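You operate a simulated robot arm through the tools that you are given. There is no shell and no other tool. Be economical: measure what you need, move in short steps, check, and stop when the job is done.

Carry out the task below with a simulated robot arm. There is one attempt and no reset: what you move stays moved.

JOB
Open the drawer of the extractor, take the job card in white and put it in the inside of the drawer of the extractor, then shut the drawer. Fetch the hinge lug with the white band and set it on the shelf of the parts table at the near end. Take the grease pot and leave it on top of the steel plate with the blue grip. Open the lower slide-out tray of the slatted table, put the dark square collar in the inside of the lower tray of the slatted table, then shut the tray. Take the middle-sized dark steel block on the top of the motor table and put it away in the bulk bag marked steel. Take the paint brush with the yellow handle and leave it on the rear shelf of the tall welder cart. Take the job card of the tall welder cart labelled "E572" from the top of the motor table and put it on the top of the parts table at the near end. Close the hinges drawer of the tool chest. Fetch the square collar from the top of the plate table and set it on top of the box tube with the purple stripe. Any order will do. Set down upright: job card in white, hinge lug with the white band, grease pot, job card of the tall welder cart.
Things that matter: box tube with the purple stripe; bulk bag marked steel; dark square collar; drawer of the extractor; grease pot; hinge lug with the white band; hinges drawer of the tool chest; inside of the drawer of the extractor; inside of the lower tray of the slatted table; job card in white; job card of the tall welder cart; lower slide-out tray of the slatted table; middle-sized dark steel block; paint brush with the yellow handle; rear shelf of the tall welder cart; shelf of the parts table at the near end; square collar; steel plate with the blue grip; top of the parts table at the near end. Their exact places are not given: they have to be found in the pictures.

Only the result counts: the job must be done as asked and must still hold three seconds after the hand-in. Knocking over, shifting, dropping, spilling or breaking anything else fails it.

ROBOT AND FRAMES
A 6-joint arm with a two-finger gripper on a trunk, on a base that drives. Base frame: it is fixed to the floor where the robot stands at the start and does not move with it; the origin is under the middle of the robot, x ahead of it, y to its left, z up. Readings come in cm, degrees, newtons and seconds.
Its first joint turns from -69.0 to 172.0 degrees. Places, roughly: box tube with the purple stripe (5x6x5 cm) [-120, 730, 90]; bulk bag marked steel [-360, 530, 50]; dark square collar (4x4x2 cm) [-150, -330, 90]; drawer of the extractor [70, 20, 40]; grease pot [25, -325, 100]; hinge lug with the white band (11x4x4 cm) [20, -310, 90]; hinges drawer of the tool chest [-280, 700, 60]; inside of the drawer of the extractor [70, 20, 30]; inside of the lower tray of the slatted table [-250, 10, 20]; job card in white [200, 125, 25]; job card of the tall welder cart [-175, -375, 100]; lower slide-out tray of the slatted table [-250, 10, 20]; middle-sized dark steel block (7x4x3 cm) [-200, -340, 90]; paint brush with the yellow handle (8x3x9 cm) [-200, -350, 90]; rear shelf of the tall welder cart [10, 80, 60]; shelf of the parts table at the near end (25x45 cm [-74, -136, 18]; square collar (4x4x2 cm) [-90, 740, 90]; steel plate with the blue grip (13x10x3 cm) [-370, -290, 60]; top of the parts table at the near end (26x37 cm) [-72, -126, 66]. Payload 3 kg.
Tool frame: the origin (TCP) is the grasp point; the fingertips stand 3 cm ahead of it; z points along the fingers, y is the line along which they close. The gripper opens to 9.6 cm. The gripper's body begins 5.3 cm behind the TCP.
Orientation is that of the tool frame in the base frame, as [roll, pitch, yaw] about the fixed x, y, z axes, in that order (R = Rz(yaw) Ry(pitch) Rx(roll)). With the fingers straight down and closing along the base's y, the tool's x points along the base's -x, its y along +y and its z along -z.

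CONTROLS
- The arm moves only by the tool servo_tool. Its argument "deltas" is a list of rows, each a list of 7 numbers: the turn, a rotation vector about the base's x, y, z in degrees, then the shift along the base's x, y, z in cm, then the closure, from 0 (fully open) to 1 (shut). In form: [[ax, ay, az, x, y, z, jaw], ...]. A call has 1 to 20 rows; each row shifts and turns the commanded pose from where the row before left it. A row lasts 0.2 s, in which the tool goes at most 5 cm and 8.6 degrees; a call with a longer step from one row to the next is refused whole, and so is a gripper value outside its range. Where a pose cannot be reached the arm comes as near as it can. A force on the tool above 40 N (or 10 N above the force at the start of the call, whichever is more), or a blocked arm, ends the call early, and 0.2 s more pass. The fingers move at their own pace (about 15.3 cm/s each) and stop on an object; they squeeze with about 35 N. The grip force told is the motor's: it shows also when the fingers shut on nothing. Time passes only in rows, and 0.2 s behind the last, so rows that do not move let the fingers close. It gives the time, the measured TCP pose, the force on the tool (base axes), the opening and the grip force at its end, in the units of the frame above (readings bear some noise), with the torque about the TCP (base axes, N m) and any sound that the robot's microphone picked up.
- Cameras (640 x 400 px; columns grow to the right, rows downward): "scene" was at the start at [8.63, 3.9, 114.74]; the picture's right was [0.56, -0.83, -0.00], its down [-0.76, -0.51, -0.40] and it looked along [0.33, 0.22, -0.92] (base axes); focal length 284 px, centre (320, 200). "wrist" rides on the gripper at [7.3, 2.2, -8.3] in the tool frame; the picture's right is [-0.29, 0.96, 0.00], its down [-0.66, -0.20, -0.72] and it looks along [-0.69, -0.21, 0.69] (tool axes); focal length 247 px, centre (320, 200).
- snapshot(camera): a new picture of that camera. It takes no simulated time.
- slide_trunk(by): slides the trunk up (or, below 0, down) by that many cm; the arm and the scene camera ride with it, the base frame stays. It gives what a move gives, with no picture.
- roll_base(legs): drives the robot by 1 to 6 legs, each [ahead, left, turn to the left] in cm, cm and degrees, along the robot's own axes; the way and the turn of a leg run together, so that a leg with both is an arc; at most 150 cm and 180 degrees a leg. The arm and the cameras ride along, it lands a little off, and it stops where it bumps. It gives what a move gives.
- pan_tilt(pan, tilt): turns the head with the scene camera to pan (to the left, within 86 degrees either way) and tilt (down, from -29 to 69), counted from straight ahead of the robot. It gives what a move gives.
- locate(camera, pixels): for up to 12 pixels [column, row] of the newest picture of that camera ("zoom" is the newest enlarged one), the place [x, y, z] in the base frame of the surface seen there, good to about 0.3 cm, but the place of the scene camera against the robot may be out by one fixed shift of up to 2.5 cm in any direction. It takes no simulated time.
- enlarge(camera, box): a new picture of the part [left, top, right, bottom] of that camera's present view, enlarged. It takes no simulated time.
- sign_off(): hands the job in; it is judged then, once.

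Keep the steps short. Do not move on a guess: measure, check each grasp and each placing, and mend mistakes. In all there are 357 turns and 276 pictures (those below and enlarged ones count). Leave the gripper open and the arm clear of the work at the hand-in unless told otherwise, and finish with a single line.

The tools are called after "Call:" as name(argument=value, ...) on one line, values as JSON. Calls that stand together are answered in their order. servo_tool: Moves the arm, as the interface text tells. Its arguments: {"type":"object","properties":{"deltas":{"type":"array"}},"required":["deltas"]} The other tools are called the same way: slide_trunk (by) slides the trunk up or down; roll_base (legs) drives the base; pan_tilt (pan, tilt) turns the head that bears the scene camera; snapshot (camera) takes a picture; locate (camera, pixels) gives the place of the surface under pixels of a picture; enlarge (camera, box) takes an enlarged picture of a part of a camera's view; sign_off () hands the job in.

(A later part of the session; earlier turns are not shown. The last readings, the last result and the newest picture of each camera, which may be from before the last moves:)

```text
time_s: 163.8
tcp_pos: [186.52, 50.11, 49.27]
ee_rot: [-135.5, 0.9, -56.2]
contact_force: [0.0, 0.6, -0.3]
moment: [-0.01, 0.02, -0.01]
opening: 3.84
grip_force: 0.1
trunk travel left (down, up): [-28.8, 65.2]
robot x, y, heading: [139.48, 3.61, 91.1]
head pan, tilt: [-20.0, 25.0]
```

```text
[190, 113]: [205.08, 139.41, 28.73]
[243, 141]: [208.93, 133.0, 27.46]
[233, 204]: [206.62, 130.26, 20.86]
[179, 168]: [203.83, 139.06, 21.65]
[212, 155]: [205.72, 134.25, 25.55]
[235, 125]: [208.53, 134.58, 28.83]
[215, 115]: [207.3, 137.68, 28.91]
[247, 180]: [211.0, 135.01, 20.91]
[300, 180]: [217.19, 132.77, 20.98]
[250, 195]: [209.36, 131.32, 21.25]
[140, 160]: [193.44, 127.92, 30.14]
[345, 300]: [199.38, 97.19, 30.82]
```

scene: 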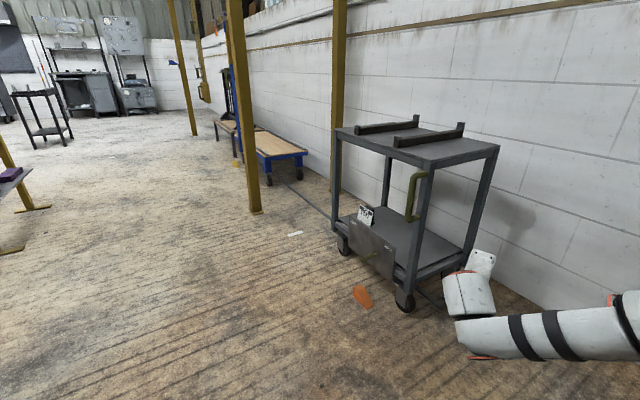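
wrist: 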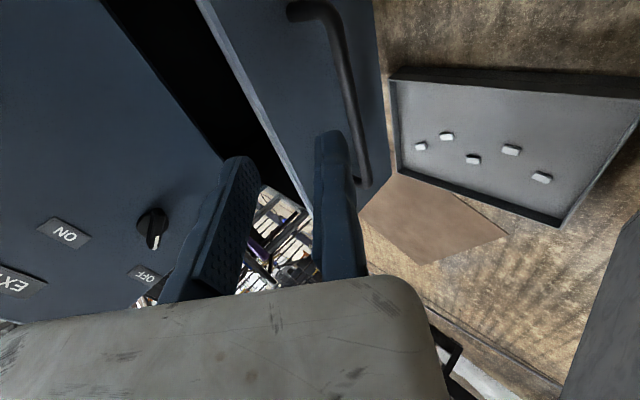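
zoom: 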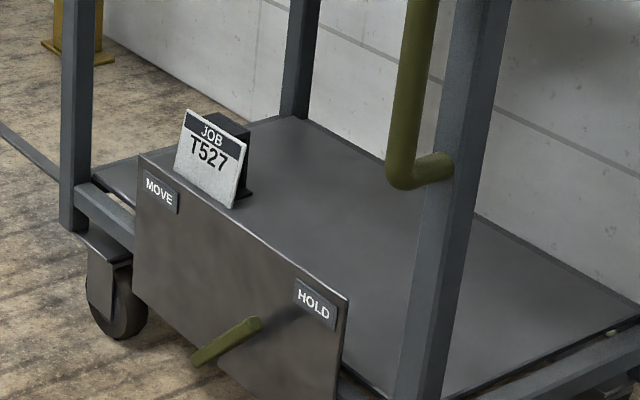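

The card stands on the lower shelf (z 21), 9 cm wide, with a dark stand behind, at (205.5,135). I first bring the tool back to vertical with yaw −77° (closing along the card's thickness).

Call:
servo_tool(deltas=[[-4.2, 6.3, 0, -1.6, -1.1, 0, 0.6], [-4.2, 6.3, 0, -1.6, -1.1, 0, 0.6], [-4.2, 6.3, 0, -1.6, -1.1, 0, 0.6], [-4.2, 6.3, 0, -1.6, -1.1, 0, 0.6], [-4.2, 6.3, 0, -1.6, -1.1, 0, 0.6], [-4.2, 6.3, 0, -1.6, -1.1, 0, 0.6], [0, 0, -7, 0, 0, 0, 0], [0, 0, -7, 0, 0, 0, 0], [0, 0, -7, 0, 0, 0, 0], [0, 0, 0, 0, 0, 0, 0]])

```text
time_s: 166.1
tcp_pos: [176.91, 43.49, 49.22]
ee_rot: [179.1, 0.8, -78.1]
contact_force: [0.5, -0.1, 0.1]
moment: [0.03, 0.03, 0.0]
opening: 9.6
grip_force: 0.0
trunk travel left (down, up): [-28.8, 65.2]
robot x, y, heading: [139.49, 3.34, 91.2]
head pan, tilt: [-20.0, 25.0]
```

I drive to the trolley: turn to 70°, then shift to about (130,104).

Call:
roll_base(legs=[[0, 0, -21.2], [91.4, 43.4, 0]])

Call:
servo_tool(deltas=[[0, 0, 7, 0, 0, 0, 0], [0, 0, 7, 0, 0, 0, 0], [0, 0, 7.6, 0, 0, 0, 0], [0, 0, 0, 0, 0, 0, 0]])

Call:
snapshot(camera="wrist")

Call:
pan_tilt(pan=-30, tilt=30)

Call:
snapshot(camera="scene")

```text
time_s: 172.4
tcp_pos: [179.03, 126.2, 49.15]
ee_rot: [179.2, 0.8, -100.0]
contact_force: [0.7, -0.2, -0.3]
moment: [-0.01, -0.01, 0.0]
opening: 9.58
grip_force: 0.0
trunk travel left (down, up): [-28.8, 65.2]
robot x, y, heading: [129.17, 103.29, 69.4]
head pan, tilt: [-20.0, 25.0]
```

```text
time_s: 173.4
tcp_pos: [179.0, 126.21, 49.17]
ee_rot: [179.1, 0.7, -78.4]
contact_force: [-0.6, 0.8, 0.0]
moment: [0.0, -0.01, 0.01]
opening: 9.61
grip_force: 0.1
trunk travel left (down, up): [-28.8, 65.2]
robot x, y, heading: [128.91, 103.23, 69.1]
head pan, tilt: [-20.0, 25.0]
```

```text
216 pictures are left
```

wrist: 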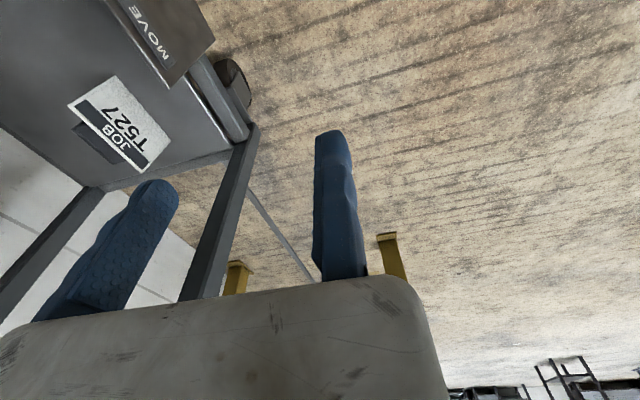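

```text
time_s: 174.1
tcp_pos: [178.96, 126.22, 49.17]
ee_rot: [179.1, 0.8, -78.4]
contact_force: [-0.2, -0.8, 0.0]
moment: [-0.01, -0.02, 0.02]
opening: 9.6
grip_force: 0.0
trunk travel left (down, up): [-28.8, 65.2]
robot x, y, heading: [129.14, 102.95, 69.1]
head pan, tilt: [-30.0, 30.0]
```

```text
215 pictures are left
```

scene: 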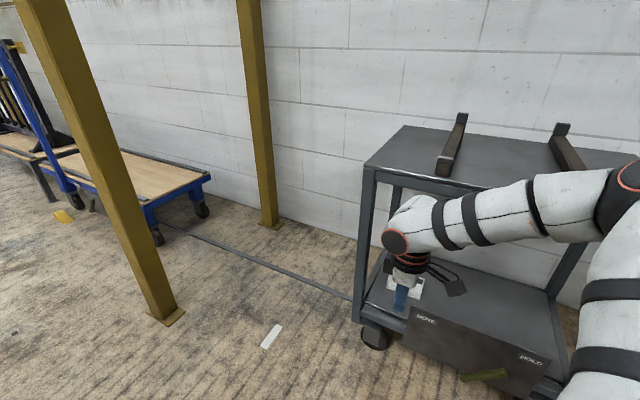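

Call:
enlarge(camera="wrist", box=[40, 50, 240, 190])

Call:
locate(camera="zoom", pixels=[[95, 175], [240, 85], [410, 265], [300, 365], [250, 240], [125, 245], [110, 250], [230, 355], [200, 300], [160, 250], [560, 235], [540, 20]])

```text
2.86 times, centred on (140, 120) of wrist
```

zoom: 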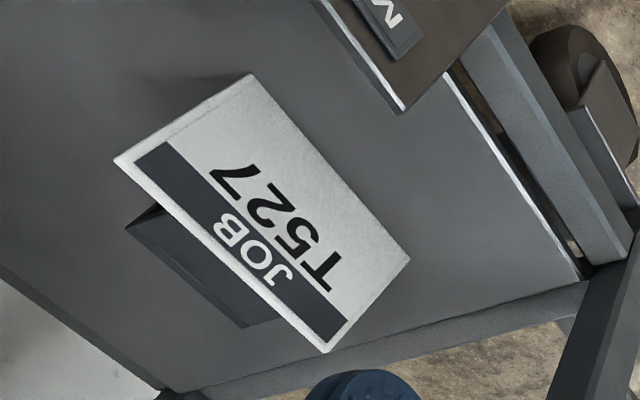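

```text
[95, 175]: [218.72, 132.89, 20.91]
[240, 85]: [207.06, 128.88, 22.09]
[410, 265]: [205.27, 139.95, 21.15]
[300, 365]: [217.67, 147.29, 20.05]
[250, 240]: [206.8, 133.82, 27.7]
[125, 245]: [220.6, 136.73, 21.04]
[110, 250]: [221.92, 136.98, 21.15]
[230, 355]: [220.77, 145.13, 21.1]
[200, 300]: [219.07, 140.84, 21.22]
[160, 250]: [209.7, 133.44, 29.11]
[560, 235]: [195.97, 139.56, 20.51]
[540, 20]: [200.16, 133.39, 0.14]
```

Call:
locate(camera="zoom", pixels=[[118, 162], [140, 185], [220, 260], [320, 347], [135, 225], [150, 212], [190, 260], [240, 300], [245, 322], [200, 290], [270, 315], [225, 285]])

```text
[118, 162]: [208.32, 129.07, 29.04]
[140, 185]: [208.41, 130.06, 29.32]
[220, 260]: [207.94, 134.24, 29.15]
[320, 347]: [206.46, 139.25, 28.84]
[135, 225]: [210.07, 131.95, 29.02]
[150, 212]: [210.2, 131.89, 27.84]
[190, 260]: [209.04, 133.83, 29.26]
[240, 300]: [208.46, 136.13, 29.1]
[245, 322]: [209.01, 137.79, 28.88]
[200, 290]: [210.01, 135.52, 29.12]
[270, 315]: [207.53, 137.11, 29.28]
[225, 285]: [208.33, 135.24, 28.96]
```

The object is a leaning card with a dark block behind: top at z 29, from x≈207 (front) to 210 (back), y 129–139. I locate wrist parts of the arm and the trolley post to check clearance on entry.

Call:
locate(camera="scene", pixels=[[385, 240], [395, 243], [400, 215], [430, 200], [500, 190], [560, 180], [620, 165], [365, 260], [375, 200], [440, 185], [408, 285], [600, 250]])

```text
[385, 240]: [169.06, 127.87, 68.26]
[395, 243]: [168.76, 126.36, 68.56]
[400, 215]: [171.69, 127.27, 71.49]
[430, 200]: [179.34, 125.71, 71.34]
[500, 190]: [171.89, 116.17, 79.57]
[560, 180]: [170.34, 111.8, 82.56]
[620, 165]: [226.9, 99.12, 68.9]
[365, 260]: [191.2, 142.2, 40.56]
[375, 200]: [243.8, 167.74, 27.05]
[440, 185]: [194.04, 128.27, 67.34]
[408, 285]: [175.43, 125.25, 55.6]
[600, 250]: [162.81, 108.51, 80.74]
```

The forearm lies sideways; turning the robot to ~50° keeps the elbow outside the trolley. I reposition to enter along +x at y≈132.

Call:
roll_base(legs=[[20, 13.8, 0], [0, 0, -19]])

Call:
servo_tool(deltas=[[0, 0, 6, 0, 0, 0, 0.3], [0, 0, 6, 0, 0, 0, 0.3], [0, 0, 5.4, 0, 0, 0, 0.3], [0, 0, 0, 0, 0, 0, 0.3]])

Call:
slide_trunk(by=-22)

Call:
snapshot(camera="wrist")

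Call:
snapshot(camera="scene")

```text
time_s: 176.9
tcp_pos: [178.01, 132.62, 49.24]
ee_rot: [179.1, 0.9, -97.2]
contact_force: [0.3, -0.2, 0.4]
moment: [-0.03, 0.01, 0.04]
opening: 9.62
grip_force: 0.0
trunk travel left (down, up): [-28.8, 65.2]
robot x, y, heading: [123.68, 126.71, 50.6]
head pan, tilt: [-30.0, 30.0]
```

```text
time_s: 177.9
tcp_pos: [177.88, 132.71, 49.17]
ee_rot: [179.1, 0.7, -79.9]
contact_force: [1.0, 0.3, -0.3]
moment: [-0.01, 0.02, 0.03]
opening: 6.73
grip_force: 0.1
trunk travel left (down, up): [-28.8, 65.2]
robot x, y, heading: [123.79, 126.68, 50.5]
head pan, tilt: [-30.0, 30.0]
```

```text
time_s: 180.2
tcp_pos: [177.84, 132.59, 27.05]
ee_rot: [179.1, 0.8, -79.8]
contact_force: [-0.2, 0.8, 0.7]
moment: [-0.01, 0.01, 0.03]
opening: 6.73
grip_force: 0.0
trunk travel left (down, up): [-6.8, 87.2]
robot x, y, heading: [123.64, 127.14, 50.9]
head pan, tilt: [-30.0, 30.0]
```

```text
213 pictures are left
```

wrist: 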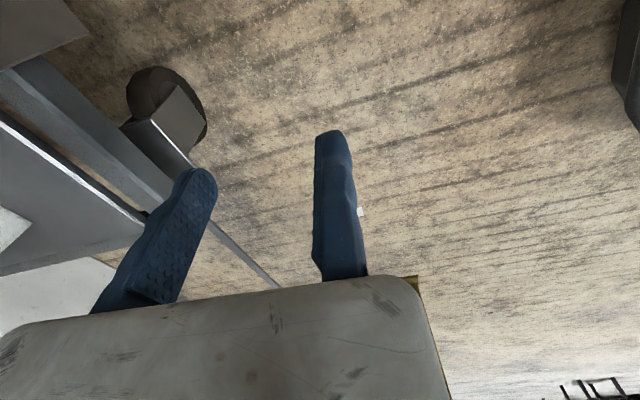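

```text
212 pictures are left
```

scene: 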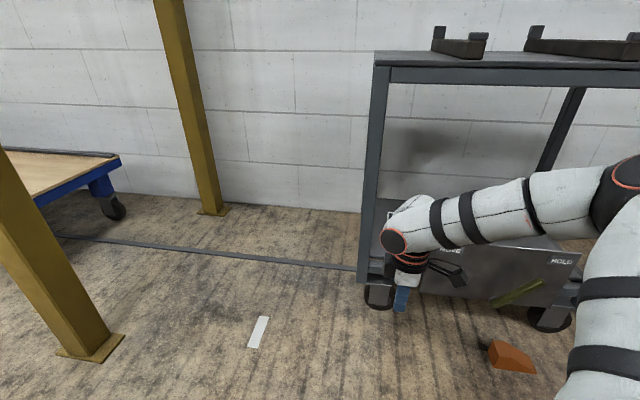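

Call:
locate(camera="scene", pixels=[[384, 242], [389, 215], [376, 200], [374, 150], [450, 246], [385, 72], [440, 205], [600, 200]])

```text
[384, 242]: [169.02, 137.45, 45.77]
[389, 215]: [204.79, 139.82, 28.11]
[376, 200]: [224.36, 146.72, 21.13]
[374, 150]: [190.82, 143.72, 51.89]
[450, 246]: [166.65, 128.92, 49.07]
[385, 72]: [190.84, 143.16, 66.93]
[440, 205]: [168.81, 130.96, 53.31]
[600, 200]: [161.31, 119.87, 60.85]
```

Clearance to the post is ~4 cm. I drive 18 cm in +x.

Call:
roll_base(legs=[[11.4, -13.9, 0]])

Call:
snapshot(camera="wrist")

Call:
snapshot(camera="scene")

```text
time_s: 181.8
tcp_pos: [195.91, 132.5, 27.2]
ee_rot: [179.1, 0.9, -79.9]
contact_force: [-0.1, 0.5, 0.5]
moment: [-0.01, -0.02, 0.01]
opening: 6.71
grip_force: 0.0
trunk travel left (down, up): [-6.8, 87.2]
robot x, y, heading: [141.24, 126.73, 50.6]
head pan, tilt: [-30.0, 30.0]
```

```text
211 pictures are left
```

wrist: 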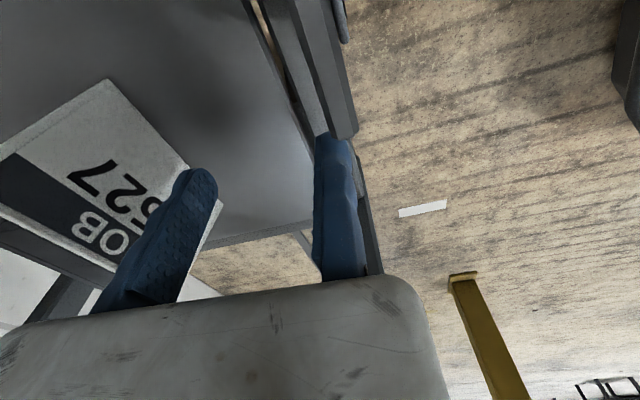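

```text
210 pictures are left
```

scene: 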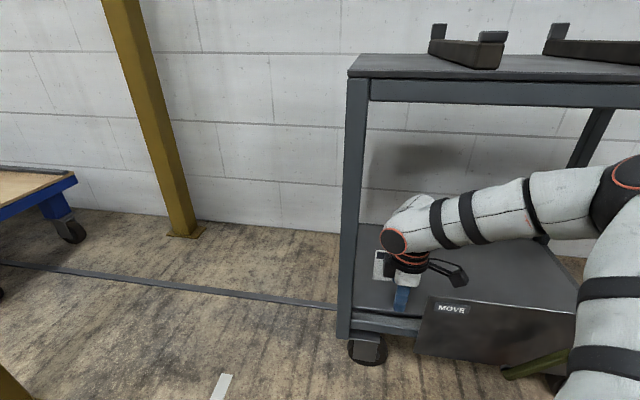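

I check the underside height of the trolley's top frame and the forearm top.

Call:
locate(camera="scene", pixels=[[450, 100], [450, 84], [550, 104], [440, 208], [480, 192], [540, 175], [590, 168], [620, 180], [600, 200], [440, 180]])

```text
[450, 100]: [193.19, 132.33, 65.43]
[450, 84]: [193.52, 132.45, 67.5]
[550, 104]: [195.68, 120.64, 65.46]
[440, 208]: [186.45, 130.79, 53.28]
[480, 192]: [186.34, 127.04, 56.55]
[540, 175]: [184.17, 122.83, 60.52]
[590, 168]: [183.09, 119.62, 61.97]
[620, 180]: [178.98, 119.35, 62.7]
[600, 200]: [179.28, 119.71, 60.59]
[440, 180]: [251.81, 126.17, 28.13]
```

Raising 6 cm would put the forearm near the beam (underside ≈64.5). Instead I raise the tool with the arm and lower the trunk to flatten the forearm.

Call:
servo_tool(deltas=[[0, 0, 0, 0, 0, 3, 0.3], [0, 0, 0, 0, 0, 3, 0.3], [0, 0, 0, 0, 0, 0, 0.3]])

Call:
slide_trunk(by=-6.5)

Call:
servo_tool(deltas=[[0, 0, 0, 0, 0, 3, 0.3], [0, 0, 0, 0, 0, 3.5, 0.3], [0, 0, 0, 0, 0, 0, 0.3]])

Call:
snapshot(camera="scene")

Call:
locate(camera="scene", pixels=[[440, 200], [480, 190], [540, 175], [590, 168], [620, 180], [600, 200]])

```text
time_s: 182.6
tcp_pos: [195.88, 132.66, 33.08]
ee_rot: [179.1, 0.7, -79.8]
contact_force: [-0.3, -0.3, 0.3]
moment: [0.02, -0.02, 0.01]
opening: 6.71
grip_force: 0.1
trunk travel left (down, up): [-6.8, 87.2]
robot x, y, heading: [141.26, 126.75, 50.5]
head pan, tilt: [-30.0, 30.0]
```

```text
time_s: 183.6
tcp_pos: [195.97, 132.49, 26.68]
ee_rot: [179.1, 0.9, -79.8]
contact_force: [0.5, 0.6, 0.4]
moment: [0.02, -0.01, -0.03]
opening: 6.71
grip_force: 0.0
trunk travel left (down, up): [-0.3, 93.7]
robot x, y, heading: [141.43, 126.95, 50.5]
head pan, tilt: [-30.0, 30.0]
```

```text
time_s: 184.4
tcp_pos: [195.78, 132.56, 33.11]
ee_rot: [179.0, 0.7, -79.8]
contact_force: [-0.3, 0.0, 0.8]
moment: [0.02, -0.03, 0.0]
opening: 6.72
grip_force: 0.1
trunk travel left (down, up): [-0.3, 93.7]
robot x, y, heading: [141.35, 126.7, 50.3]
head pan, tilt: [-30.0, 30.0]
```

```text
209 pictures are left
```

scene: 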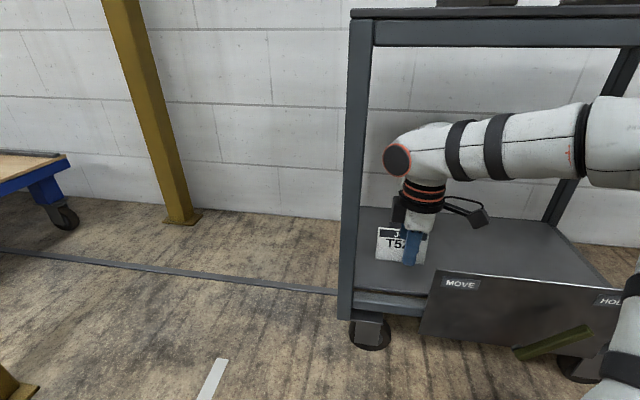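

```text
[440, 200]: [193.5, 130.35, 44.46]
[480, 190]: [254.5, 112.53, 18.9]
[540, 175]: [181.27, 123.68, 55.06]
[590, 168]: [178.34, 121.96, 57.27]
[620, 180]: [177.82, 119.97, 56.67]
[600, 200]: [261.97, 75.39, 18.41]
```

Call:
locate(camera="scene", pixels=[[430, 128], [480, 122], [540, 112], [580, 107], [620, 102], [388, 160], [390, 225], [480, 45]])

```text
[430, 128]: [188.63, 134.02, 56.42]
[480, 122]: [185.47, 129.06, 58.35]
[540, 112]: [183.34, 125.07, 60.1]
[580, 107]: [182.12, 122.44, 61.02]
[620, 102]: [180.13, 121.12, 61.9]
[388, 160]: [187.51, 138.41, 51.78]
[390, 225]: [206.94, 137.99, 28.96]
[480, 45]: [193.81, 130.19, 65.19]
```

Clear by ~3 cm. I drive 12.8 cm further in +x and 2 cm in +y, above the card.

Call:
roll_base(legs=[[9.7, -8.6, 0]])

Call:
snapshot(camera="wrist")

Call:
snapshot(camera="scene")

```text
time_s: 185.7
tcp_pos: [208.72, 134.33, 32.89]
ee_rot: [179.1, 0.7, -79.8]
contact_force: [-0.6, -0.1, 0.2]
moment: [0.0, 0.0, 0.02]
opening: 6.71
grip_force: 0.0
trunk travel left (down, up): [-0.3, 93.7]
robot x, y, heading: [154.06, 128.69, 50.4]
head pan, tilt: [-30.0, 30.0]
```

```text
208 pictures are left
```

wrist: 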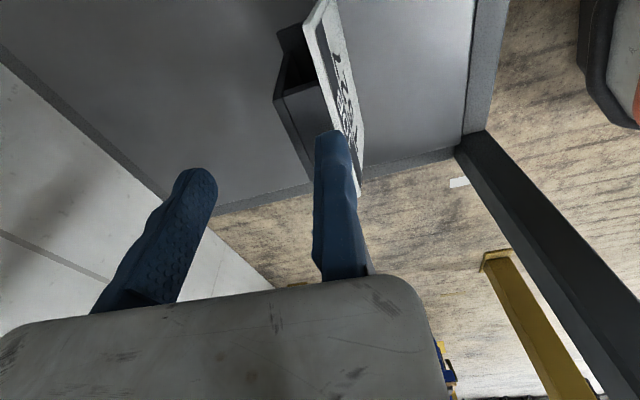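

```text
207 pictures are left
```

scene: 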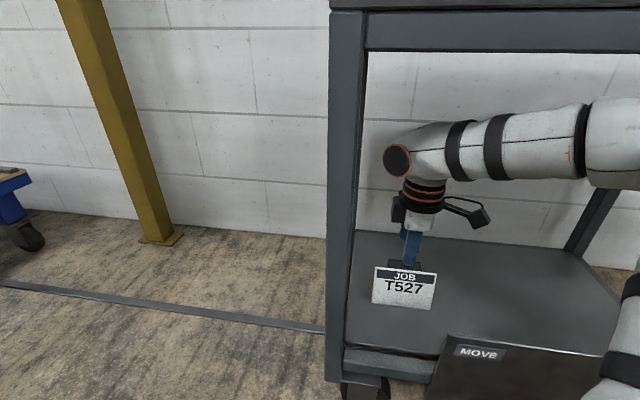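

Call:
locate(camera="wrist", pixels=[[308, 30], [316, 60], [324, 95], [283, 35], [280, 100], [300, 92], [330, 120], [358, 185], [335, 20], [295, 140]])

Call:
enlarge(camera="wrist", box=[240, 0, 400, 200])

```text
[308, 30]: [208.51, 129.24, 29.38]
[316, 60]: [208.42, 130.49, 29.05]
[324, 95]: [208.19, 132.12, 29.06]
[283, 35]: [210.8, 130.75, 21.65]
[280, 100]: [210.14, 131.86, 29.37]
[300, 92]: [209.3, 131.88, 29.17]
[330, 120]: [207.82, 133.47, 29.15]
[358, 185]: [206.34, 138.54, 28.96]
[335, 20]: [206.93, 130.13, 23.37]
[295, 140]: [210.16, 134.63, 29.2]
```

```text
2.00 times, centred on (320, 100) of wrist
```

zoom: 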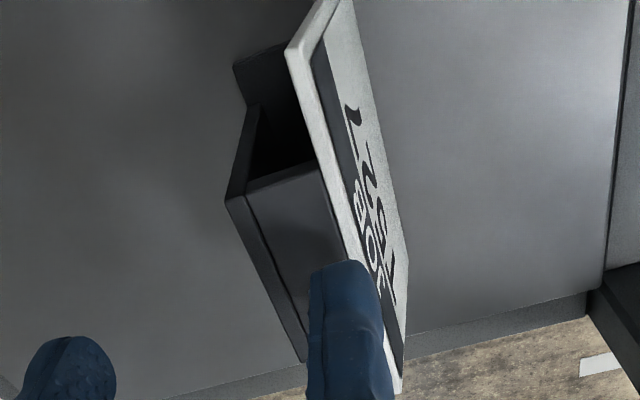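

Centred over card and block. I lower 5.7 cm and close.

Call:
servo_tool(deltas=[[0, 0, 0, 0, 0.3, -2, 0.3], [0, 0, 0, 0, 0.2, -2, 0.3], [0, 0, 0, 0, 0, -1.7, 0.3], [0, 0, 0, 0, 0, 0, 0.3], [0, 0, 0, 0, 0, 0, 1], [0, 0, 0, 0, 0, 0, 1], [0, 0, 0, 0, 0, 0, 1]])

Call:
snapshot(camera="wrist")

```text
time_s: 186.1
tcp_pos: [208.79, 134.52, 31.97]
ee_rot: [-179.9, 0.5, -80.0]
contact_force: [-9.8, -0.9, 35.6]
moment: [-0.2, 0.48, -0.01]
opening: 6.69
grip_force: 0.0
trunk travel left (down, up): [-0.3, 93.7]
robot x, y, heading: [154.02, 128.47, 50.5]
head pan, tilt: [-30.0, 30.0]
stopped in row 2: the force on the tool passed its limit at 59 N (the readings are from after the stop); the commanded pose is now the measured one
```

```text
205 pictures are left
```

wrist: 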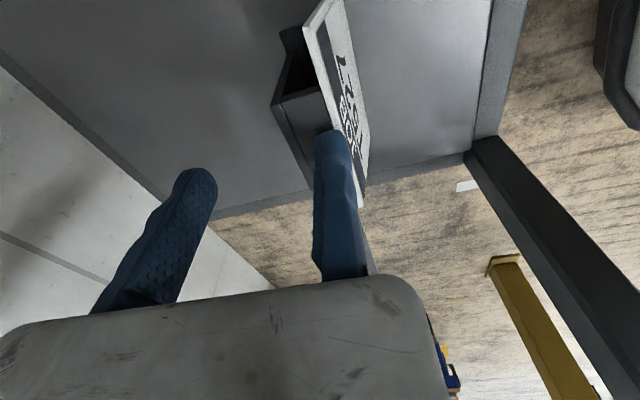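

Contact on top, so a finger stands over the card. I locate the fingers themselves in the wrist view.

Call:
locate(camera="wrist", pixels=[[330, 140], [330, 160], [335, 200], [200, 180], [190, 200], [320, 60], [330, 95]])

Call:
servo_tool(deltas=[[0, 0, 0, 0, 0, 1.5, 0.3], [0, 0, 0, 0, 0, 0, 0.3]])

```text
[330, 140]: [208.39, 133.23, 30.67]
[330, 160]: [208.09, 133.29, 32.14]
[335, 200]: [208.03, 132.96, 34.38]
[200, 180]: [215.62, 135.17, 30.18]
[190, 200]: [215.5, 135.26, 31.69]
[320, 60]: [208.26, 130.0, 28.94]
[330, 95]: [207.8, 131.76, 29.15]
```

```text
time_s: 186.7
tcp_pos: [208.92, 134.62, 32.82]
ee_rot: [179.5, 0.6, -79.9]
contact_force: [0.4, 0.3, 0.3]
moment: [0.02, 0.01, -0.01]
opening: 6.7
grip_force: 0.0
trunk travel left (down, up): [-0.3, 93.7]
robot x, y, heading: [154.24, 128.55, 50.3]
head pan, tilt: [-30.0, 30.0]
```

By the camera, the right-hand finger sits nearly at the TCP line and only the other one opens away (opening lies toward +x here). So the front finger is over the card; I shift the tool −2.6 cm in x and look before lowering.

Call:
servo_tool(deltas=[[0, 0, 0, -1.3, 0, 0, 0.3], [0, 0, 0, -1.3, 0, 0, 0.3], [0, 0, 0, 0, 0, 0, 0.3]])

Call:
enlarge(camera="wrist", box=[140, 0, 420, 220])

```text
time_s: 187.5
tcp_pos: [206.36, 134.64, 32.8]
ee_rot: [179.4, 0.6, -80.0]
contact_force: [0.1, 0.3, -0.2]
moment: [-0.03, 0.0, 0.0]
opening: 6.72
grip_force: 0.1
trunk travel left (down, up): [-0.3, 93.7]
robot x, y, heading: [154.05, 128.67, 50.3]
head pan, tilt: [-30.0, 30.0]
```

```text
1.82 times, centred on (280, 110) of wrist
```

zoom: 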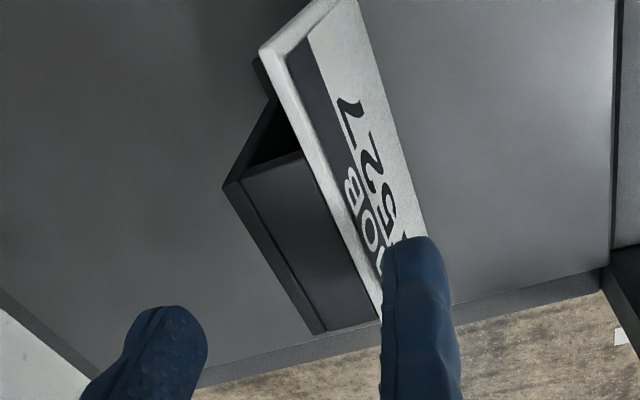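

The front finger is now just before the card. I shift another −0.5 cm and lower.

Call:
servo_tool(deltas=[[0, 0, 0, -0.6, 0.3, 0, 0.3], [0, 0, 0, 0, 0, -2, 0.3], [0, 0, 0, 0, 0, -2, 0.3], [0, 0, 0, 0, 0, -1.5, 0.3], [0, 0, 0, 0, 0, 0, 0.3]])

Call:
enlarge(camera="wrist", box=[140, 0, 420, 220])

```text
time_s: 188.7
tcp_pos: [205.62, 134.9, 27.31]
ee_rot: [179.5, 0.6, -79.9]
contact_force: [0.6, -0.4, 0.6]
moment: [0.0, -0.01, 0.04]
opening: 6.78
grip_force: 0.0
trunk travel left (down, up): [-0.3, 93.7]
robot x, y, heading: [154.08, 128.82, 50.3]
head pan, tilt: [-30.0, 30.0]
```

```text
1.82 times, centred on (280, 110) of wrist
```

zoom: 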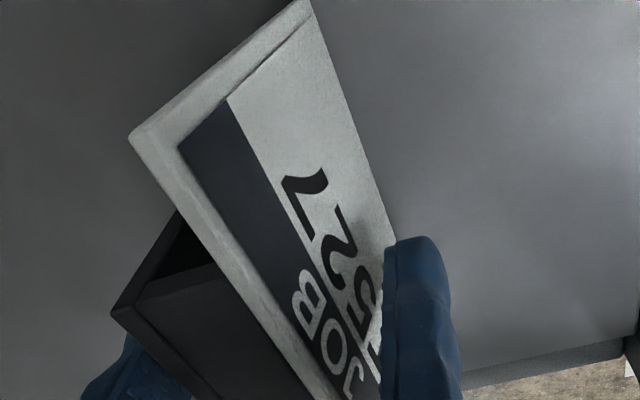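

Both fingers straddle card and block. I close.

Call:
servo_tool(deltas=[[0, 0, 0, 0, 0, 0, 0.5], [0, 0, 0, 0, 0, 0, 0.65], [0, 0, 0, 0, 0, 0, 0.8], [0, 0, 0, 0, 0, 0, 1], [0, 0, 0, 0, 0, 0, 1], [0, 0, 0, 0, 0, 0, 1]])

Call:
enlarge(camera="wrist", box=[140, 0, 420, 220])

```text
time_s: 190.1
tcp_pos: [205.62, 134.83, 27.17]
ee_rot: [179.5, 0.6, -79.9]
contact_force: [-1.1, 0.0, 1.5]
moment: [-0.08, 0.04, -0.03]
opening: 3.68
grip_force: 35.2
trunk travel left (down, up): [-0.3, 93.7]
robot x, y, heading: [154.27, 128.35, 50.3]
head pan, tilt: [-30.0, 30.0]
```

```text
1.82 times, centred on (280, 110) of wrist
```

zoom: 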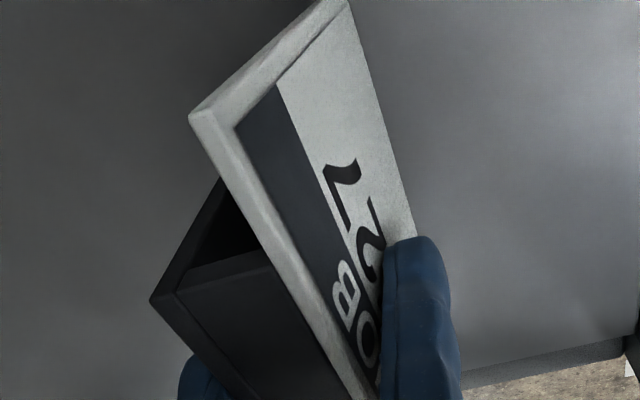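

Gripped (3.68 cm, 35 N). I lift 5 cm with the arm and check the exit gap between post and panel.

Call:
servo_tool(deltas=[[0, 0, 0, 0, 0, 2, 1], [0, 0, 0, 0, 0, 2, 1], [0, 0, 0, 0, 0, 2, 1], [0, 0, 0, 0, 0, 0, 1]])

Call:
snapshot(camera="scene")

Call:
locate(camera="scene", pixels=[[360, 100], [355, 200], [350, 280], [345, 330], [375, 275], [435, 285], [372, 255], [437, 265], [450, 340], [445, 350], [480, 50], [500, 110]])

```text
time_s: 191.1
tcp_pos: [205.75, 135.09, 33.44]
ee_rot: [179.5, 0.6, -79.8]
contact_force: [-0.2, 1.0, -0.3]
moment: [0.0, 0.01, -0.01]
opening: 2.96
grip_force: 35.5
trunk travel left (down, up): [-0.3, 93.7]
robot x, y, heading: [153.92, 128.58, 50.6]
head pan, tilt: [-30.0, 30.0]
```

```text
201 pictures are left
```

scene: 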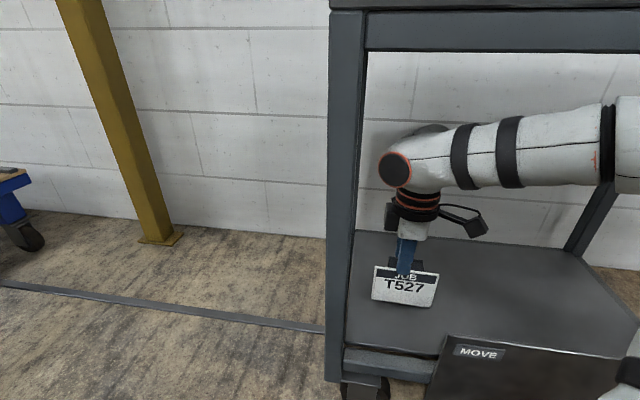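

```text
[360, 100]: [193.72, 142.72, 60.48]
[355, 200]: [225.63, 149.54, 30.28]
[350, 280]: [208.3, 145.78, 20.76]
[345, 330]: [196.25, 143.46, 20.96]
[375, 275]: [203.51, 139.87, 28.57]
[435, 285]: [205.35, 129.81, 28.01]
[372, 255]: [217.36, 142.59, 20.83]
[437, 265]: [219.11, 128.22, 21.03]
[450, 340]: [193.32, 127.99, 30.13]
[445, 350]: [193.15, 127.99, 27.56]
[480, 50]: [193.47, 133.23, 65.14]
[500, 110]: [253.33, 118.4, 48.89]
```

The card seems barely lifted; I check with the wrist camera.

Call:
snapshot(camera="wrist")

Call:
enlarge(camera="scene", box=[340, 180, 480, 320])

```text
200 pictures are left
```

wrist: 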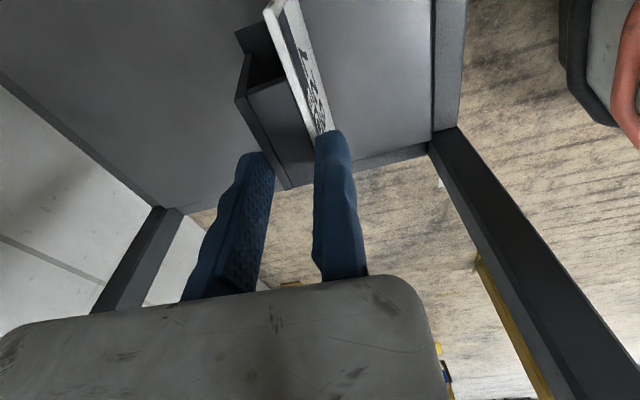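

```text
2.86 times, centred on (410, 250) of scene
```

zoom: 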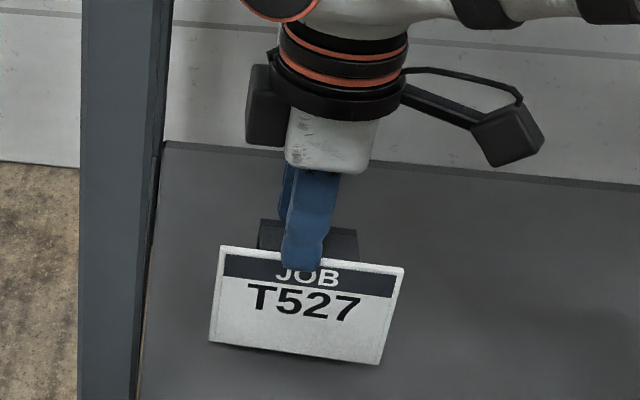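

It slipped on the wedge shape. I'll grip the dark block by its parallel sides instead: open, raise slightly, turn the tool +90°.

Call:
servo_tool(deltas=[[0, 0, 0, 0, 0, 0, 0.5], [0, 0, 0, -0.6, 0, 0, 0.5], [0, 0, 0, 0, 0, 1, 0.5], [0, 0, 8.2, 0, 0, 0, 0.15], [0, 0, 8.2, 0, 0, 0, 0.15], [0, 0, 8.2, 0, 0, 0, 0.15], [0, 0, 8.2, 0, 0, 0, 0.15], [0, 0, 8.2, 0, 0, 0, 0.15], [0, 0, 8.2, 0, 0, 0, 0.15], [0, 0, 8.2, 0, 0, 0, 0.15], [0, 0, 8.2, 0, 0, 0, 0.15], [0, 0, 8.2, 0, 0, 0, 0.15], [0, 0, 8.2, 0, 0, 0, 0.15], [0, 0, 8, 0, 0, 0, 0.15], [0, 0, 0, 0, 0, 0, 0.15]])

Call:
snapshot(camera="wrist")

```text
time_s: 194.3
tcp_pos: [205.14, 134.95, 34.33]
ee_rot: [179.6, 0.6, 10.1]
contact_force: [0.1, -0.2, -0.2]
moment: [-0.02, 0.0, 0.0]
opening: 8.18
grip_force: 0.2
trunk travel left (down, up): [-0.3, 93.7]
robot x, y, heading: [154.16, 128.65, 50.4]
head pan, tilt: [-30.0, 30.0]
```

```text
198 pictures are left
```

wrist: 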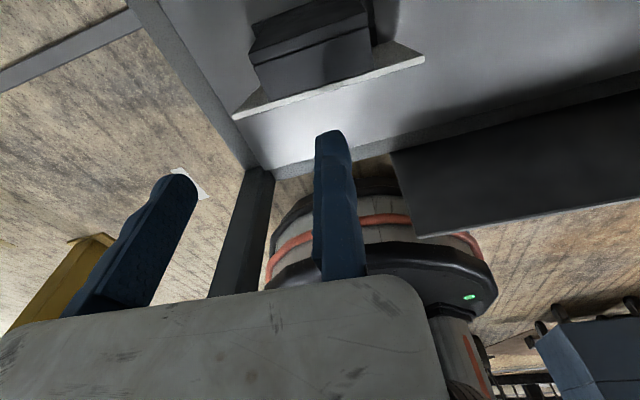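

Call:
enlarge(camera="wrist", box=[200, 0, 460, 170])

Call:
locate(camera="zoom", pixels=[[80, 265], [560, 140], [125, 130], [135, 215], [410, 50], [420, 160], [430, 110], [270, 100], [250, 170], [125, 75], [400, 5], [300, 30]])

```text
2.35 times, centred on (330, 85) of wrist
```

zoom: 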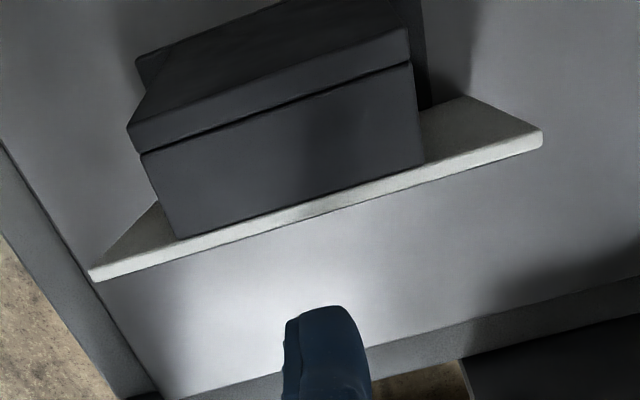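

```text
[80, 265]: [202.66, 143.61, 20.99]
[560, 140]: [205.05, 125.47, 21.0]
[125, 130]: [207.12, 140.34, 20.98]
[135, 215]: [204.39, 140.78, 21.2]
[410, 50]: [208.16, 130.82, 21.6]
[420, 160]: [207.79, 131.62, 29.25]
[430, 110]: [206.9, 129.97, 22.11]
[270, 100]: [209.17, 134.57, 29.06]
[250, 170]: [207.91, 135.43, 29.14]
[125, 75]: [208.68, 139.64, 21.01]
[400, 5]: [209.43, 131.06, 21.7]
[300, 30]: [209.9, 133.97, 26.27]
```

Call:
locate(camera="zoom", pixels=[[182, 228], [150, 165], [145, 150], [140, 130], [405, 75], [400, 50], [415, 150], [145, 85], [200, 80], [380, 20], [95, 272], [538, 140]])

```text
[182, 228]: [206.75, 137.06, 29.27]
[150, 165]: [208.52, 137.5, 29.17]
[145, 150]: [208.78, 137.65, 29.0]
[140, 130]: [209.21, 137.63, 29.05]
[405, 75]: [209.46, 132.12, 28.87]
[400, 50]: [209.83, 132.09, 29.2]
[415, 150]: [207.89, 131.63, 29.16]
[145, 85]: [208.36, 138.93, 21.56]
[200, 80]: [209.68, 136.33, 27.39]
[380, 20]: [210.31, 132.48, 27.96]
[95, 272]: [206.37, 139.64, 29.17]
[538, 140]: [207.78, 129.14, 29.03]
```

Block top: y 131.7–137.4, x ≈207.3–209.6. I move so that the fixed finger is just outside its −y side, and look.

Call:
servo_tool(deltas=[[0, 0, 0, 1.4, -1.2, 0, 0.15], [0, 0, 0, 1.4, -1.2, 0, 0.15], [0, 0, 0, 1.3, -1.1, 0, 0.15], [0, 0, 0, 0, 0, 0, 0.15]])

Call:
enlarge(camera="wrist", box=[120, 40, 420, 220])

Call:
locate(camera="wrist", pixels=[[330, 140], [328, 155], [175, 185], [170, 200]])

```text
time_s: 195.3
tcp_pos: [209.24, 131.35, 34.48]
ee_rot: [179.6, 0.6, 10.1]
contact_force: [0.1, -0.9, -0.4]
moment: [-0.02, -0.02, 0.01]
opening: 8.19
grip_force: 0.0
trunk travel left (down, up): [-0.3, 93.7]
robot x, y, heading: [154.02, 128.53, 50.6]
head pan, tilt: [-30.0, 30.0]
```

```text
2.13 times, centred on (270, 130) of wrist
```

zoom: 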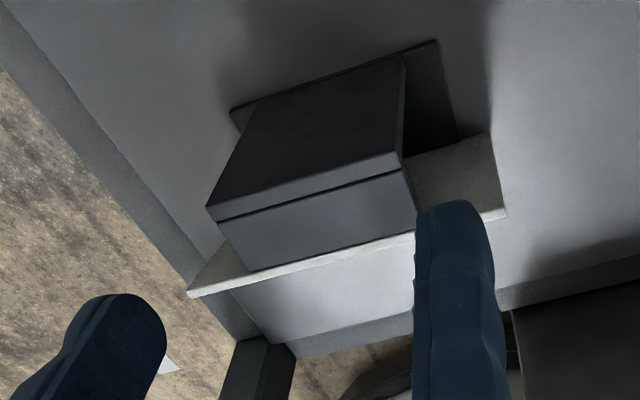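

```text
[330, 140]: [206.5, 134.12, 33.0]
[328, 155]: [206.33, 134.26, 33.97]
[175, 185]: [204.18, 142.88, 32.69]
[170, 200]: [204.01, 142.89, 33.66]
```

The fixed finger will pass just beside the block. I lower to TCP z 26.9 (tips above the base plate).

Call:
servo_tool(deltas=[[0, 0, 0, 0, 0, -2, 0.15], [0, 0, 0, 0, 0, -2, 0.15], [0, 0, 0, 0, 0, -2, 0.15], [0, 0, 0, 0, 0, -1.6, 0.15], [0, 0, 0, 0, 0, 0, 0.15]])

Call:
snapshot(camera="wrist")

```text
time_s: 196.5
tcp_pos: [209.22, 131.47, 26.81]
ee_rot: [179.3, 0.5, 10.1]
contact_force: [0.3, -0.7, 0.4]
moment: [0.01, 0.03, 0.03]
opening: 8.19
grip_force: 0.0
trunk travel left (down, up): [-0.3, 93.7]
robot x, y, heading: [153.89, 128.12, 50.0]
head pan, tilt: [-30.0, 30.0]
```

```text
195 pictures are left
```

wrist: 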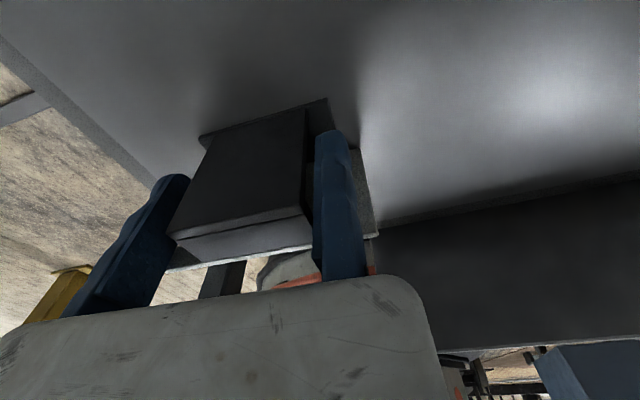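

The block is between the fingers. I close.

Call:
servo_tool(deltas=[[0, 0, 0, 0, 0, 0, 0.3], [0, 0, 0, 0, 0, 0, 0.4], [0, 0, 0, 0, 0, 0, 0.6], [0, 0, 0, 0, 0, 0, 1], [0, 0, 0, 0, 0, 0, 1], [0, 0, 0, 0, 0, 0, 1]])

Call:
servo_tool(deltas=[[0, 0, 0, 0, 0, 1, 1], [0, 0, 0, 0, 0, 1, 1], [0, 0, 0, 0, 0, 1, 1], [0, 0, 0, 0, 0, 0, 1]])

Call:
snapshot(camera="wrist")

Call:
snapshot(camera="scene")

```text
time_s: 197.9
tcp_pos: [209.17, 131.43, 26.81]
ee_rot: [179.5, 0.5, 10.1]
contact_force: [-0.9, 1.0, 2.1]
moment: [0.26, 0.09, -0.05]
opening: 5.88
grip_force: 35.7
trunk travel left (down, up): [-0.3, 93.7]
robot x, y, heading: [154.06, 128.83, 50.2]
head pan, tilt: [-30.0, 30.0]
```

```text
time_s: 198.9
tcp_pos: [209.06, 131.38, 29.87]
ee_rot: [179.5, 0.6, 10.1]
contact_force: [0.4, -0.2, -0.6]
moment: [-0.03, -0.02, -0.01]
opening: 5.88
grip_force: 34.5
trunk travel left (down, up): [-0.3, 93.7]
robot x, y, heading: [154.25, 128.43, 50.5]
head pan, tilt: [-30.0, 30.0]
```

```text
194 pictures are left
```

wrist: 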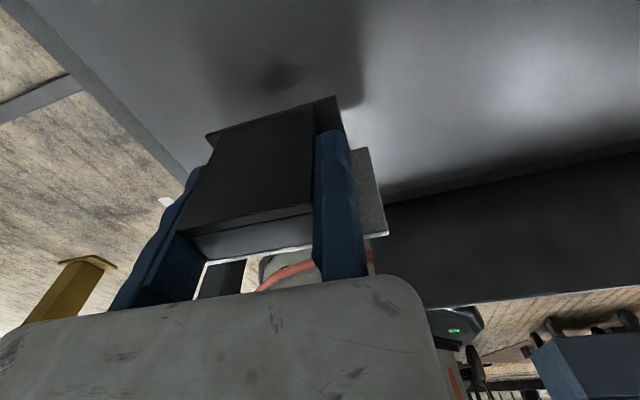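

```text
193 pictures are left
```

scene: 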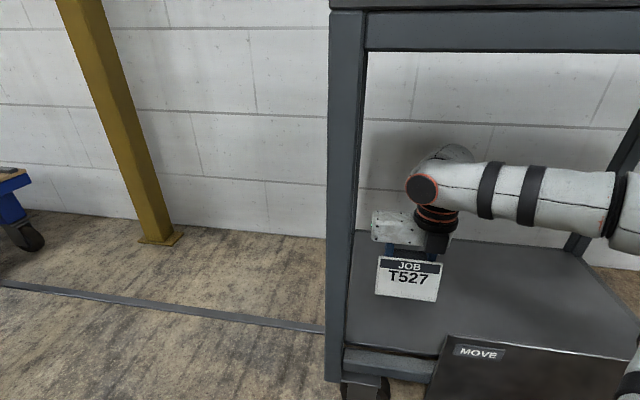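

Held firmly. I raise 3.5 cm more and measure forearm and gripper clearances.

Call:
servo_tool(deltas=[[0, 0, 0, 0, 0, 1.8, 1], [0, 0, 0, 0, 0, 1.8, 1], [0, 0, 0, 0, 0, 0, 1]])

Call:
snapshot(camera="scene")

Call:
locate(camera="scene", pixels=[[440, 128], [480, 145], [540, 145], [600, 150], [630, 150], [372, 205], [374, 225], [378, 250], [438, 260], [380, 280], [600, 110], [430, 160]])

```text
time_s: 199.7
tcp_pos: [209.16, 131.35, 33.29]
ee_rot: [179.5, 0.6, 10.1]
contact_force: [-0.6, 0.7, -0.1]
moment: [-0.03, -0.03, 0.02]
opening: 5.89
grip_force: 34.8
trunk travel left (down, up): [-0.3, 93.7]
robot x, y, heading: [153.68, 128.68, 50.5]
head pan, tilt: [-30.0, 30.0]
```

```text
192 pictures are left
```

scene: 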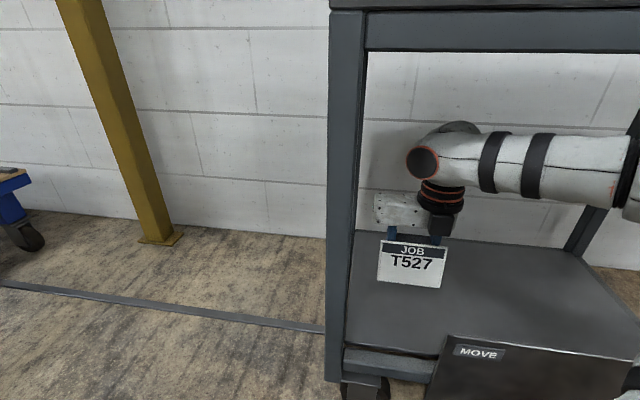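

```text
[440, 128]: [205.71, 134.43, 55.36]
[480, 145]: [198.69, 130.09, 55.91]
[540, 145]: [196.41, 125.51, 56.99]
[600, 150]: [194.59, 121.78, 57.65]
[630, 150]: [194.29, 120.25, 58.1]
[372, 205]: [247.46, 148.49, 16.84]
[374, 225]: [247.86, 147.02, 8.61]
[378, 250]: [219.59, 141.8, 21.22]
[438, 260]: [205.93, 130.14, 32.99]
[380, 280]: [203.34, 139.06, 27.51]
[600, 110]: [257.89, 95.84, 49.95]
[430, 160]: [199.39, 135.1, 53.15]
```

I raise 4 cm more (card bottom above the panel's top) and back straight out in −x.

Call:
servo_tool(deltas=[[0, 0, 0, 0, -0.3, 2, 1], [0, 0, 0, 0, -0.3, 2, 1], [0, 0, 0, 0, 0, 0, 1]])

Call:
roll_base(legs=[[-8.3, 10, 0], [-8.9, 10.8, 0]])

Call:
snapshot(camera="scene")

```text
time_s: 200.5
tcp_pos: [209.11, 130.92, 37.25]
ee_rot: [179.4, 0.5, 10.1]
contact_force: [0.2, 0.1, -0.2]
moment: [-0.04, -0.01, 0.02]
opening: 5.86
grip_force: 35.1
trunk travel left (down, up): [-0.3, 93.7]
robot x, y, heading: [153.88, 128.62, 50.7]
head pan, tilt: [-30.0, 30.0]
```

```text
time_s: 202.7
tcp_pos: [182.2, 130.97, 37.25]
ee_rot: [179.6, 0.6, 10.1]
contact_force: [-0.3, -1.1, -0.1]
moment: [-0.01, -0.03, -0.01]
opening: 5.87
grip_force: 34.8
trunk travel left (down, up): [-0.3, 93.7]
robot x, y, heading: [127.19, 128.94, 50.0]
head pan, tilt: [-30.0, 30.0]
```

```text
191 pictures are left
```

scene: 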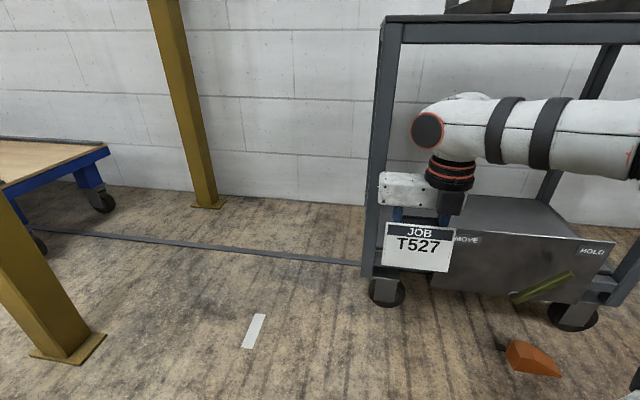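

Out of the trolley. I back off 12 cm more, raise the trunk 18 cm, and drive south, then turn to 170° in the open.

Call:
roll_base(legs=[[-7.7, 9.2, 0]])

Call:
slide_trunk(by=18)

Call:
roll_base(legs=[[-80, -85, 0], [0, 0, 120]])

```text
time_s: 204.0
tcp_pos: [170.08, 130.98, 37.29]
ee_rot: [179.6, 0.5, 10.2]
contact_force: [0.5, 0.0, 0.0]
moment: [-0.01, 0.01, -0.01]
opening: 5.91
grip_force: 35.4
trunk travel left (down, up): [-0.3, 93.7]
robot x, y, heading: [115.31, 129.06, 50.4]
head pan, tilt: [-30.0, 30.0]
```

```text
time_s: 206.0
tcp_pos: [170.14, 131.06, 55.25]
ee_rot: [179.5, 0.6, 10.0]
contact_force: [0.1, -0.1, -0.3]
moment: [0.02, -0.02, 0.01]
opening: 5.9
grip_force: 35.1
trunk travel left (down, up): [-18.3, 75.7]
robot x, y, heading: [115.21, 128.93, 50.2]
head pan, tilt: [-30.0, 30.0]
```

```text
time_s: 217.0
tcp_pos: [99.34, 57.17, 55.26]
ee_rot: [179.4, 0.6, 129.7]
contact_force: [0.3, -0.2, -0.7]
moment: [0.0, -0.02, -0.01]
opening: 5.89
grip_force: 34.6
trunk travel left (down, up): [-18.3, 75.7]
robot x, y, heading: [128.46, 10.34, 170.1]
head pan, tilt: [-30.0, 30.0]
```

I go around the extractor: south first to (140,−53), then turn the tool yaw to 101.7°.

Call:
roll_base(legs=[[-22.4, 61, 0]])

Call:
servo_tool(deltas=[[0, 0, -7, 0, 0, 0, 1], [0, 0, -7, 0, 0, 0, 1], [0, 0, -7, 0, 0, 0, 1], [0, 0, -7, 0, 0, 0, 1], [0, 0, 0, 0, 0, 0, 1]])

Call:
pan_tilt(pan=-25, tilt=40)

Call:
snapshot(camera="scene")

```text
time_s: 220.6
tcp_pos: [110.16, -6.98, 55.31]
ee_rot: [179.4, 0.6, 130.2]
contact_force: [-0.1, -0.8, -0.8]
moment: [0.01, 0.01, -0.02]
opening: 5.91
grip_force: 35.0
trunk travel left (down, up): [-18.3, 75.7]
robot x, y, heading: [139.69, -53.14, 171.0]
head pan, tilt: [-30.0, 30.0]
```

```text
time_s: 221.8
tcp_pos: [110.21, -7.13, 55.25]
ee_rot: [179.5, 0.6, 102.2]
contact_force: [0.6, -0.3, -0.7]
moment: [-0.05, -0.01, 0.03]
opening: 5.87
grip_force: 34.6
trunk travel left (down, up): [-18.3, 75.7]
robot x, y, heading: [140.28, -53.45, 170.5]
head pan, tilt: [-30.0, 30.0]
```

```text
time_s: 222.5
tcp_pos: [110.32, -6.95, 55.31]
ee_rot: [179.5, 0.7, 102.3]
contact_force: [1.1, -0.4, 0.1]
moment: [-0.01, 0.01, -0.02]
opening: 5.88
grip_force: 34.8
trunk travel left (down, up): [-18.3, 75.7]
robot x, y, heading: [139.84, -53.5, 170.5]
head pan, tilt: [-25.0, 40.0]
```

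```text
190 pictures are left
```

scene: 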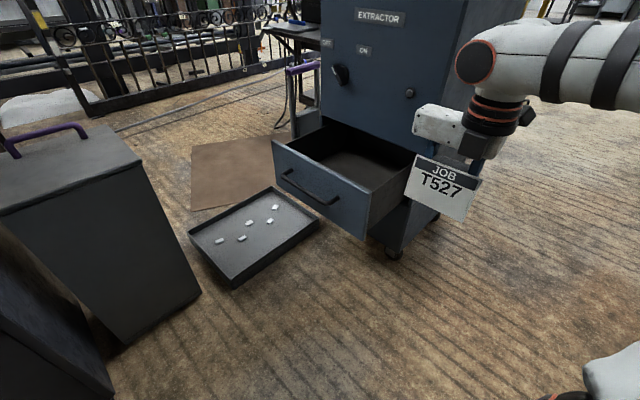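

I see the open drawer. I locate its rim and floor.

Call:
locate(camera="scene", pixels=[[275, 143], [370, 195], [412, 155], [330, 128], [345, 160], [370, 165], [320, 145], [385, 160], [360, 180], [300, 150], [345, 178], [365, 150]])

```text
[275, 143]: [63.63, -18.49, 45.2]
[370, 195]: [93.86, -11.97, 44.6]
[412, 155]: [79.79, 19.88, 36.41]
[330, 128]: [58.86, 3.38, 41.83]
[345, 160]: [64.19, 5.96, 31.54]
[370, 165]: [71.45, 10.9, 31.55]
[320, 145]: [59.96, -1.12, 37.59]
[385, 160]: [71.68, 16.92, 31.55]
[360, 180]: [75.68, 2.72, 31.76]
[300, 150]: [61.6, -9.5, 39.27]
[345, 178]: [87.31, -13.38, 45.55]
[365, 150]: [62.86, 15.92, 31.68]
```

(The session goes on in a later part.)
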